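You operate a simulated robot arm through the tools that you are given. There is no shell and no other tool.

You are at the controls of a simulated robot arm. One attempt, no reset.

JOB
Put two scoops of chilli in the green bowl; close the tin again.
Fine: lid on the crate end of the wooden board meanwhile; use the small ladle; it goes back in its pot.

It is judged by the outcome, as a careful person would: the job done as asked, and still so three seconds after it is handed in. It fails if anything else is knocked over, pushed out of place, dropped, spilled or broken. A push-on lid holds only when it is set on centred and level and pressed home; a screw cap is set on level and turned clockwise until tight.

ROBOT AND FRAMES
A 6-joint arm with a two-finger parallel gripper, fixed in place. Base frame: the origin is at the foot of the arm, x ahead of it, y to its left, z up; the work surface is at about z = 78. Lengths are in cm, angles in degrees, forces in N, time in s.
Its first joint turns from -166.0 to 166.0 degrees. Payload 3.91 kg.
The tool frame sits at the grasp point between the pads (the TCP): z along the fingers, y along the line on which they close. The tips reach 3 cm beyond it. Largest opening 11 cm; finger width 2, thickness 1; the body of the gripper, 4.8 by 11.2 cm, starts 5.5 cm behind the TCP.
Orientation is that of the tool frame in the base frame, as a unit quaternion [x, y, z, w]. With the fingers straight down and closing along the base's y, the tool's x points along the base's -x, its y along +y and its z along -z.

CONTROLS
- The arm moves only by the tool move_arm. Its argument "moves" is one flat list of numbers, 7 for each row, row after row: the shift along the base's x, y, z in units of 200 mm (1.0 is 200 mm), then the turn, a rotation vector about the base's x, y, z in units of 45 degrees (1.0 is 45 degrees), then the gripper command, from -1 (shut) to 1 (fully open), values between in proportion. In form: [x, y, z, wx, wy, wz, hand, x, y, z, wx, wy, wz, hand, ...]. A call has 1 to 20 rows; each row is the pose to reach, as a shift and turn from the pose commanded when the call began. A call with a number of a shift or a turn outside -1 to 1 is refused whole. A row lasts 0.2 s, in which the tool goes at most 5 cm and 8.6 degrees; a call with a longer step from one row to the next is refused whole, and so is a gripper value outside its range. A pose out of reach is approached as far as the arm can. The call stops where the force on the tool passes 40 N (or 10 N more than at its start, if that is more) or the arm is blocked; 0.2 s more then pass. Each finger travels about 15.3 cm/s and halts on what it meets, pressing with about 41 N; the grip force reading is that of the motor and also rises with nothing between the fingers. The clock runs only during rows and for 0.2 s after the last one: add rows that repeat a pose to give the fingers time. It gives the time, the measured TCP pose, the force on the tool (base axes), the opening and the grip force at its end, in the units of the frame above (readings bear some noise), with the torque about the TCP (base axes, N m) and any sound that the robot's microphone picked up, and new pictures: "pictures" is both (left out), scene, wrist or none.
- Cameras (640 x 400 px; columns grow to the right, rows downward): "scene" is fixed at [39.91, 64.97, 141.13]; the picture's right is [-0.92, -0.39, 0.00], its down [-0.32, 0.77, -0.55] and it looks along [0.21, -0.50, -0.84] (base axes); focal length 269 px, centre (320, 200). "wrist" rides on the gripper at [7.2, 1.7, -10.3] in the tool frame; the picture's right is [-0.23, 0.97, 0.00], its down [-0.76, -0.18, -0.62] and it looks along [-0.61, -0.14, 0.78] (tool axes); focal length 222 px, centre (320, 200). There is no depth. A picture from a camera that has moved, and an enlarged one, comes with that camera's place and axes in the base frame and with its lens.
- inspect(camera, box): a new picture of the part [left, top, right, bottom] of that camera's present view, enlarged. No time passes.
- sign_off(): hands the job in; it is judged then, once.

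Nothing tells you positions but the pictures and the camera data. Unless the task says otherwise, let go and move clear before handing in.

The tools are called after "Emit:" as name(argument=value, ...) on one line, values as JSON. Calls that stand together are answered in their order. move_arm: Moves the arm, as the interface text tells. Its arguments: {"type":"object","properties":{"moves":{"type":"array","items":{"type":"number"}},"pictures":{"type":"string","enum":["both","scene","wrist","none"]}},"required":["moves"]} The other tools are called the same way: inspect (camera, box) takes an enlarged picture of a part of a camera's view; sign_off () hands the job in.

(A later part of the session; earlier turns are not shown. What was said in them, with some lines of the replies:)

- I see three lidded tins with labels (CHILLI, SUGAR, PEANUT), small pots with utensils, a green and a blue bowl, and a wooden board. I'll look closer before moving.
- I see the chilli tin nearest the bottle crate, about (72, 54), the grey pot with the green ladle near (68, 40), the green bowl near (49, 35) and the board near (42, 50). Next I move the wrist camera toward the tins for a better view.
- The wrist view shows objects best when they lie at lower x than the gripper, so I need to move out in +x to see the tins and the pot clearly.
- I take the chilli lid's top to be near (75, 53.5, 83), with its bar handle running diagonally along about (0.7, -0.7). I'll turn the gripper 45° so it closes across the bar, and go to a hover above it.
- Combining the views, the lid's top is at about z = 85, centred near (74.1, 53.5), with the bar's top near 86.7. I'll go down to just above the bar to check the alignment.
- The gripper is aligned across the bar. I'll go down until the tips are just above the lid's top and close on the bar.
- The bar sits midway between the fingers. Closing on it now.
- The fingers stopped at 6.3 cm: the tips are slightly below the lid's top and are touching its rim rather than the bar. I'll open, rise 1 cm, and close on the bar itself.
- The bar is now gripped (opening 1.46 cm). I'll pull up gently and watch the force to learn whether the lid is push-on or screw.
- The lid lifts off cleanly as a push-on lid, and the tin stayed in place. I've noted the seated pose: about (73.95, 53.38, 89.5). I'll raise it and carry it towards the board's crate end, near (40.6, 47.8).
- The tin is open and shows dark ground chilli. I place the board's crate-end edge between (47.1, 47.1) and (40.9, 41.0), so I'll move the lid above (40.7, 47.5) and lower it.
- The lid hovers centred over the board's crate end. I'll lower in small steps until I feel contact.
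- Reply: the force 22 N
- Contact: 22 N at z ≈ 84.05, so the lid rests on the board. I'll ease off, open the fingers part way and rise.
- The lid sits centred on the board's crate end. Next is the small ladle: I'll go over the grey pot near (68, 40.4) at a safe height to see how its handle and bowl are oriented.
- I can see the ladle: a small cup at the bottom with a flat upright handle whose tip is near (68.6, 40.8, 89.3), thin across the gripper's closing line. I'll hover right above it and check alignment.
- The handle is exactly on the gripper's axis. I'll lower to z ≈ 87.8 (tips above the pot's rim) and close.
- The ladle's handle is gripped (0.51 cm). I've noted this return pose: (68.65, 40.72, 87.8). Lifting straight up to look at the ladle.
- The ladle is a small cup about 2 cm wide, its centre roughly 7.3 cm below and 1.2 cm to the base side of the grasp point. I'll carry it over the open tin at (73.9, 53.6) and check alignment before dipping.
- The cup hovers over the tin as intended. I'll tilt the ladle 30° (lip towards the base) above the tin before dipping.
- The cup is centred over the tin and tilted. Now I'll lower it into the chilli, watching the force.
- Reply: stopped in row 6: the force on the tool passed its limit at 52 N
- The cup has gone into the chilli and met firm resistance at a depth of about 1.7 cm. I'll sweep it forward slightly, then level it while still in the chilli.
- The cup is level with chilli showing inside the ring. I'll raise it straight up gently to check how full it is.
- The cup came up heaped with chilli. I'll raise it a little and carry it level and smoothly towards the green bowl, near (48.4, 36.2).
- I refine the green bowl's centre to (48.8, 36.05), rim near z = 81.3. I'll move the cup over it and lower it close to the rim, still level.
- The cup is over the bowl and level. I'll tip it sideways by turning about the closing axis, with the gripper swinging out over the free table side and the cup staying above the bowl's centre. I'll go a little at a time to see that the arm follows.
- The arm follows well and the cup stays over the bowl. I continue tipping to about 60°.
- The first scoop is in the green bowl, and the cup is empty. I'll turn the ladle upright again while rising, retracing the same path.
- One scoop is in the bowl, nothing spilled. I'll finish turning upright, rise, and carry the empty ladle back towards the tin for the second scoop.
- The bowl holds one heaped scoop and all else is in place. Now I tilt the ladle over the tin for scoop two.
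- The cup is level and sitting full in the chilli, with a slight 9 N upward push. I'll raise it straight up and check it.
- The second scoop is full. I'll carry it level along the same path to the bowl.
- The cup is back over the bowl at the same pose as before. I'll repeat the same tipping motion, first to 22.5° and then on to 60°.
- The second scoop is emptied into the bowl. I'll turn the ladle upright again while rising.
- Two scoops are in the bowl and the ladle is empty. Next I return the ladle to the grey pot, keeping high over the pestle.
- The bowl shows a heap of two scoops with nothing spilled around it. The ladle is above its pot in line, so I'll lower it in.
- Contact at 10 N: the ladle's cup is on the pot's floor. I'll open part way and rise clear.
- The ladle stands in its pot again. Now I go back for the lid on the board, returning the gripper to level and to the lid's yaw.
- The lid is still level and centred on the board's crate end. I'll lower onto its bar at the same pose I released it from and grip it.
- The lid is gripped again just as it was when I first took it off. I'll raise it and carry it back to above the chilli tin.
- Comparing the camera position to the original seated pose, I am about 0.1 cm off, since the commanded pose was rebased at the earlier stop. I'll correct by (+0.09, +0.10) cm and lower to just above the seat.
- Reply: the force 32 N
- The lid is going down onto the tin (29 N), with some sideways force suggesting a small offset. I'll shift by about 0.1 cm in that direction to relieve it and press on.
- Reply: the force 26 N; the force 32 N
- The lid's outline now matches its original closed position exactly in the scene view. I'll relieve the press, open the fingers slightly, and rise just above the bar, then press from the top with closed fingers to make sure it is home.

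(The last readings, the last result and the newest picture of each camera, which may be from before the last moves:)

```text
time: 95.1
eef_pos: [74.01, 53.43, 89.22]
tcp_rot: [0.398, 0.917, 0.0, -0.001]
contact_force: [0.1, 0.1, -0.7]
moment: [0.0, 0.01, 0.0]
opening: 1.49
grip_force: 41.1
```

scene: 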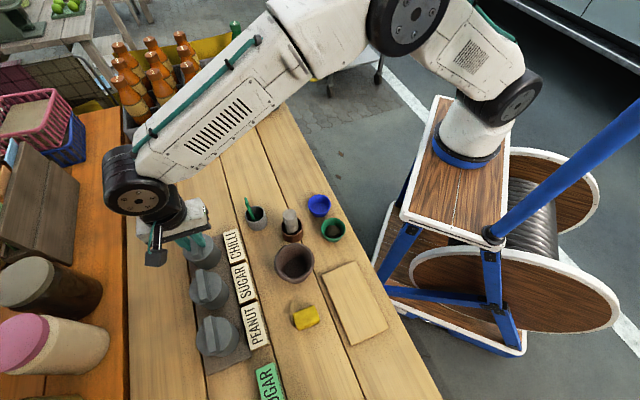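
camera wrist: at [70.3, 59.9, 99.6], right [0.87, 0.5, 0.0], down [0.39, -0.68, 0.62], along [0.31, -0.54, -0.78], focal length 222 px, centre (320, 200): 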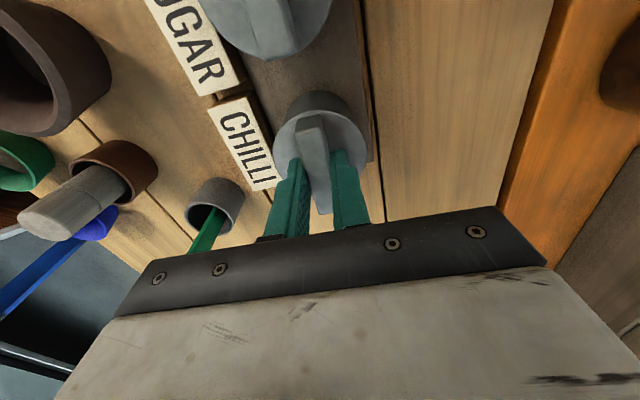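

Forces are now zero. Opening the fingers a little and rising clear of the bar.

Emit:
move_arm(moves=[0, 0, 0, 0, 0, 0, -0.6, 0, 0, 0, 0, 0, 0, -0.4, 0, 0, 0, 0, 0, 0, -0.4, 0, 0, 0.05, 0, 0, 0, -0.4, 0, 0, 0.15, 0, 0, 0, -0.4, 0, 0, 0.25, 0, 0, 0, -0.4, 0, 0, 0.25, 0, 0, 0, -1, 0, 0, 0.25, 0, 0, 0, -1, 0, 0, 0.25, 0, 0, 0, -1])

Emit:
inspect(camera="scene", box=[160, 200, 240, 270])

Emit:
inspect(camera="wrist", box=[190, 40, 430, 210])

```text
time: 97.1
eef_pos: [74.09, 53.5, 94.25]
tcp_rot: [0.399, 0.917, 0.0, 0.0]
contact_force: [-0.4, 1.1, 0.3]
moment: [0.0, 0.0, 0.0]
opening: 0.0
grip_force: 38.0
camera wrist: at [70.42, 59.96, 104.61], right [0.87, 0.5, 0.0], down [0.39, -0.68, 0.62], along [0.31, -0.54, -0.78], focal length 222 px, centre (320, 200)
```

scene: 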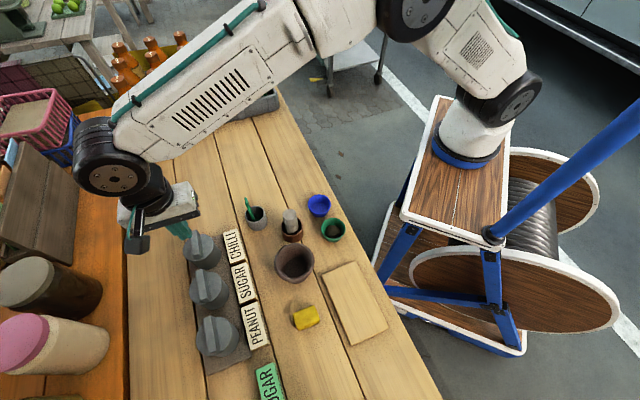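
wrist: 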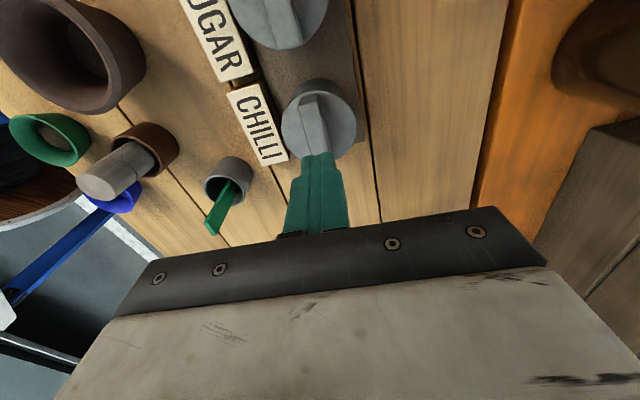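

```text
5.71 times, centred on (200, 235) of scene
camera zoom: at [39.91, 64.97, 141.13], right [-0.92, -0.39, 0.0], down [-0.32, 0.77, -0.55], along [0.21, -0.5, -0.84], focal length 1539 px, centre (1006, 0)
```

zoom: 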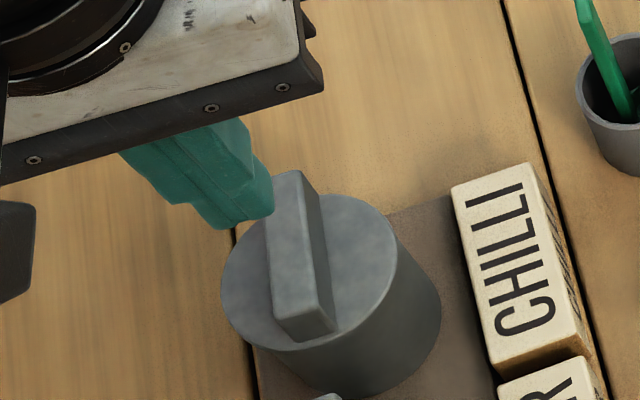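

```text
2.35 times, centred on (310, 125) of wrist
camera zoom: at [70.42, 59.96, 104.61], right [0.87, 0.5, 0.0], down [0.39, -0.68, 0.62], along [0.31, -0.54, -0.78], focal length 523 px, centre (344, 376)
```

zoom: 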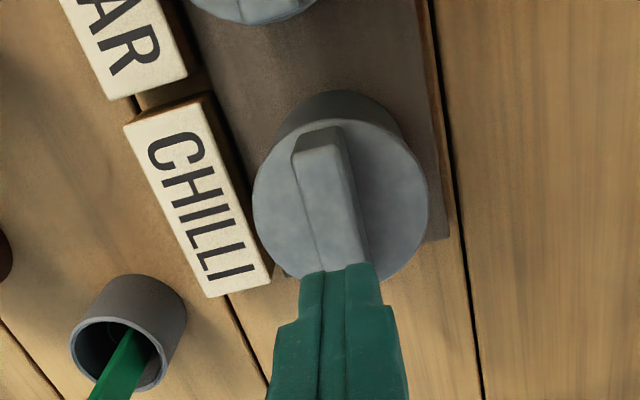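

The lid sits level on the tin. Now I'll press it from above with the closed fingertips at the bar's centre.

Emit:
move_arm(moves=[-0.004, -0.002, -0.06, 0, 0, 0, -1, -0.004, -0.002, -0.12, 0, 0, 0, -1, -0.004, -0.002, -0.15, 0, 0, 0, -1, -0.004, -0.002, -0.16, 0, 0, 0, -1, -0.004, -0.002, -0.17, 0, 0, 0, -1, -0.004, -0.002, -0.18, 0, 0, 0, -1, -0.004, -0.002, -0.18, 0, 0, 0, -1], pictures="none")

```text
time: 98.7
eef_pos: [74.03, 53.44, 91.2]
tcp_rot: [0.399, 0.917, 0.004, 0.002]
contact_force: [-4.0, -4.4, 11.8]
moment: [-0.05, 0.16, 0.04]
opening: 0.01
grip_force: 37.6
stopped in row 7: the force on the tool passed its limit at 42 N (the readings are from after the stop); the commanded pose is now the measured one
```

Emit:
move_arm(moves=[0, 0, -0.004, 0, 0, 0, -1, 0, 0, -0.008, 0, 0, 0, -1, 0, 0, -0.011, 0, 0, 0, -1, 0, 0, -0.011, 0, 0, 0, -1, 0, 0, -0.011, 0, 0, 0, -1])

Emit:
inspect(camera="scene", box=[160, 200, 240, 270])

Emit:
inspect(camera="wrist", box=[190, 40, 430, 210])

```text
time: 99.8
eef_pos: [74.19, 53.59, 91.18]
tcp_rot: [0.398, 0.917, 0.006, 0.002]
contact_force: [-3.6, -4.4, 11.7]
moment: [-0.05, 0.17, 0.01]
opening: 0.0
grip_force: 38.0
stopped in row 5: the force on the tool passed its limit at 41 N (the readings are from after the stop); the commanded pose is now the measured one
camera wrist: at [70.37, 60.0, 101.6], right [0.87, 0.5, 0.01], down [0.38, -0.68, 0.62], along [0.32, -0.53, -0.78], focal length 222 px, centre (320, 200)
```

scene: 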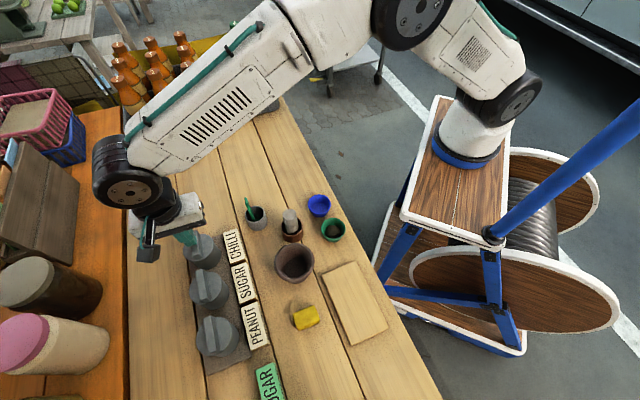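
wrist: 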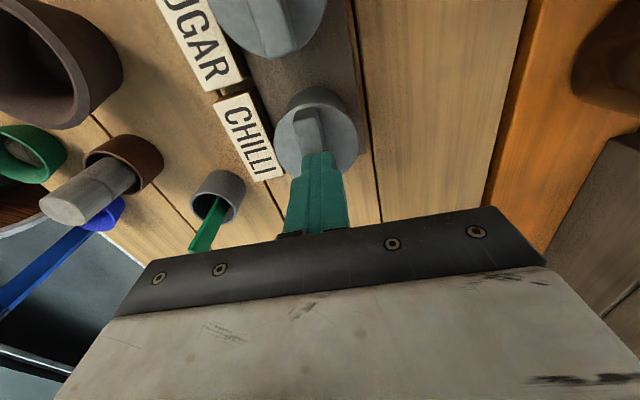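

```text
5.71 times, centred on (200, 235) of scene
camera zoom: at [39.91, 64.97, 141.13], right [-0.92, -0.39, 0.0], down [-0.32, 0.77, -0.55], along [0.21, -0.5, -0.84], focal length 1539 px, centre (1006, 0)
```

zoom: 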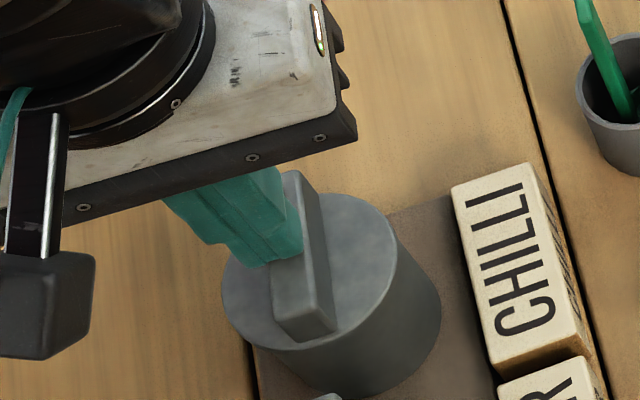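

```text
2.35 times, centred on (310, 125) of wrist
camera zoom: at [70.37, 60.0, 101.6], right [0.87, 0.5, 0.01], down [0.38, -0.68, 0.62], along [0.32, -0.53, -0.78], focal length 523 px, centre (344, 376)
```

zoom: 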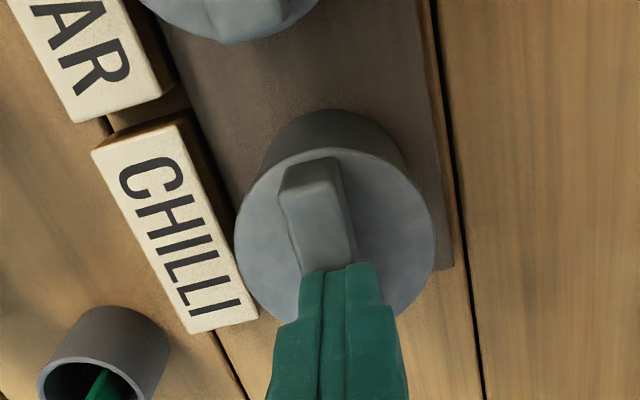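

The lid takes 41 N without moving further, so it is bottomed. I'll rise straight up and compare against the first picture of the closed tin.

Emit:
move_arm(moves=[0, 0, 0.02, 0, 0, 0, -1, 0, 0, 0.1, 0, 0, 0, -1, 0, 0, 0.25, 0, 0, 0, -1, 0, 0, 0.45, 0, 0, 0, -1, 0, 0, 0.65, 0, 0, 0, -0.5, 0, 0, 0.65, 0, 0, 0, -0.3])

Emit:
inspect(camera="scene", box=[170, 220, 250, 270])

Emit:
inspect(camera="wrist", box=[230, 40, 390, 160])

```text
time: 101.2
eef_pos: [74.1, 53.38, 104.09]
tcp_rot: [0.399, 0.917, 0.005, 0.001]
contact_force: [-0.2, -0.3, 0.3]
moment: [-0.02, 0.02, -0.01]
opening: 3.84
grip_force: 0.0
camera wrist: at [70.44, 59.95, 114.44], right [0.87, 0.5, 0.01], down [0.39, -0.68, 0.62], along [0.32, -0.53, -0.78], focal length 222 px, centre (320, 200)
```

scene: 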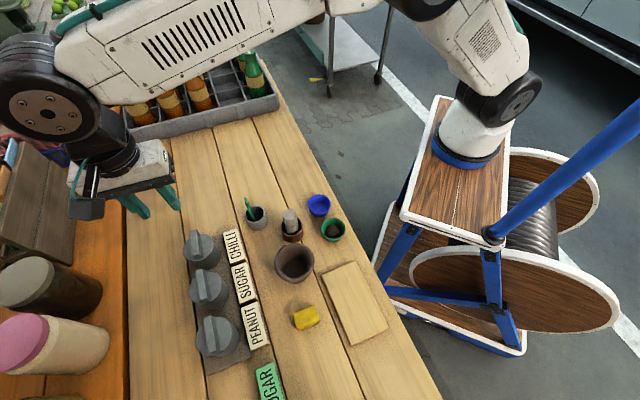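
wrist: 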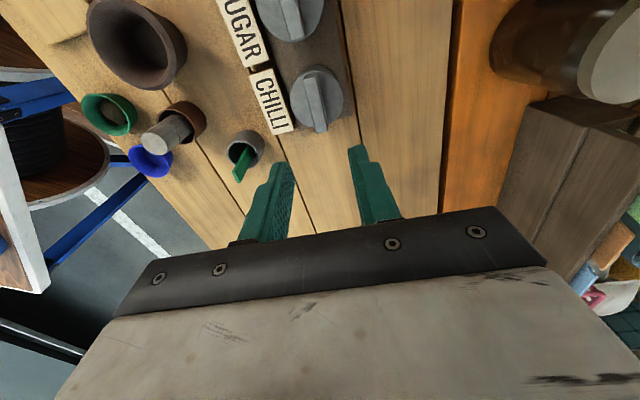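

```text
8.00 times, centred on (210, 245) of scene
camera zoom: at [39.91, 64.97, 141.13], right [-0.92, -0.39, 0.0], down [-0.32, 0.77, -0.55], along [0.21, -0.5, -0.84], focal length 2154 px, centre (1200, -160)
```

zoom: 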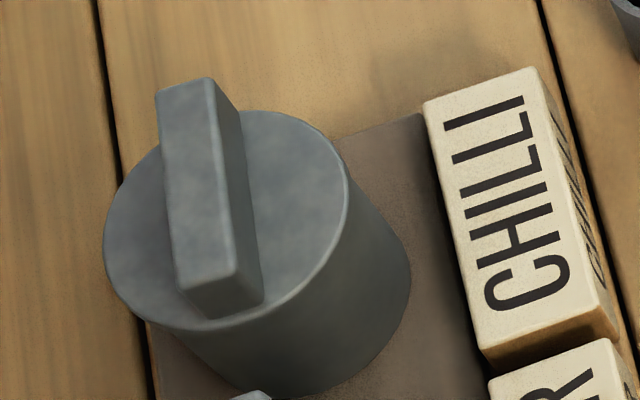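

```text
3.33 times, centred on (310, 100) of wrist
camera zoom: at [70.44, 59.95, 114.44], right [0.87, 0.5, 0.01], down [0.39, -0.68, 0.62], along [0.32, -0.53, -0.78], focal length 740 px, centre (353, 533)
```

zoom: 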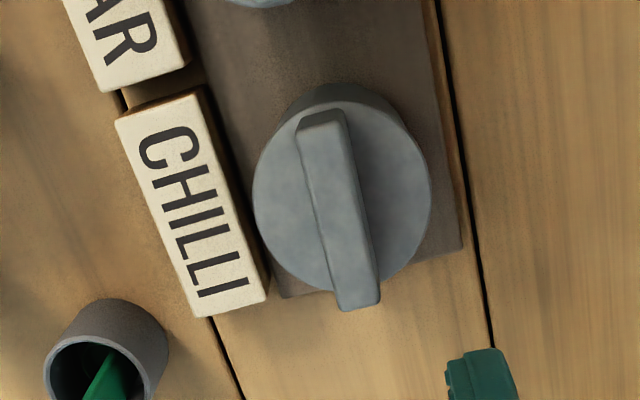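

The closed tin matches its first picture to within half a millimetre, level and flush. A last look at the bowl, pot and table for anything amiss.

Emit:
inspect(camera="scene", box=[230, 180, 400, 300])

Emit:
inspect(camera="scene", box=[300, 205, 365, 250])

Emit:
inspect(camera="scene", box=[170, 180, 280, 260])

```text
3.33 times, centred on (315, 240) of scene
camera zoom: at [39.91, 64.97, 141.13], right [-0.92, -0.39, 0.0], down [-0.32, 0.77, -0.55], along [0.21, -0.5, -0.84], focal length 898 px, centre (337, 67)
```

zoom: 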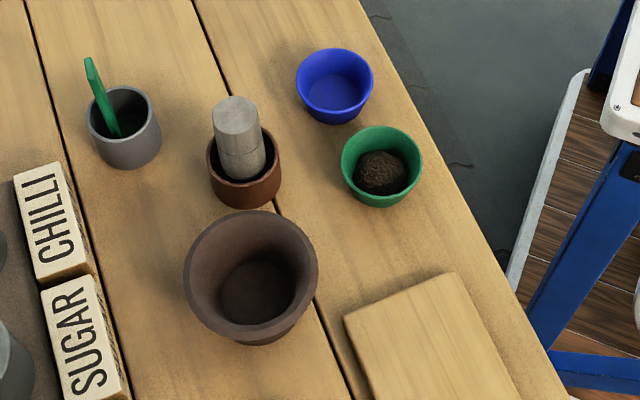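

```text
8.89 times, centred on (332, 228) of scene
camera zoom: at [39.91, 64.97, 141.13], right [-0.92, -0.39, 0.0], down [-0.32, 0.77, -0.55], along [0.21, -0.5, -0.84], focal length 2394 px, centre (209, -44)
```

zoom: 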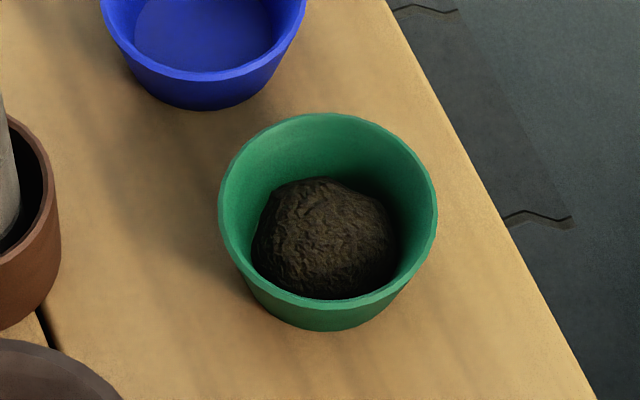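

```text
5.00 times, centred on (225, 220) of scene
camera zoom: at [39.91, 64.97, 141.13], right [-0.92, -0.39, 0.0], down [-0.32, 0.77, -0.55], along [0.21, -0.5, -0.84], focal length 1346 px, centre (795, 100)
```

zoom: 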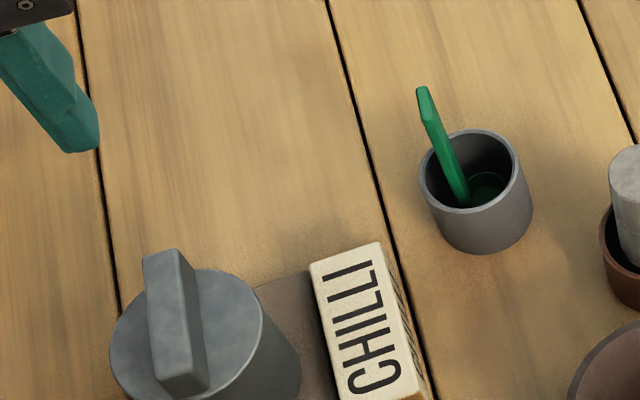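

Two scoops of chilli are in the green bowl, the small ladle is back in its grey pot, and the chilli tin's lid is on, level and pressed home. Nothing is spilled or moved, and the gripper is empty and clear, so I'm handing the job in.

Emit:
sign_off()

```text
The job is handed in.
```

The job is done and handed in. The green bowl holds two full scoops of chilli, and the tin is closed again.

- **Lid:** it sat on the crate end of the board while I scooped, then went back on the tin. I pressed it down until it took 41 N without moving any further. In the scene picture it sits within about half a millimetre of where it started, turned by a degree or two.
- **Ladle:** I used the small ladle for both scoops. It is back in its grey pot, empty and standing as before.
- **Around the table:** I saw no spilled chilli, and nothing else looks moved or knocked over. The gripper is empty and well clear of the tin.

While digging the first scoop, the ladle met firm resistance in the tin and the force briefly reached 52 N before the arm stopped. The ladle slid a few millimetres in the gripper, but the tin did not move in the pictures.
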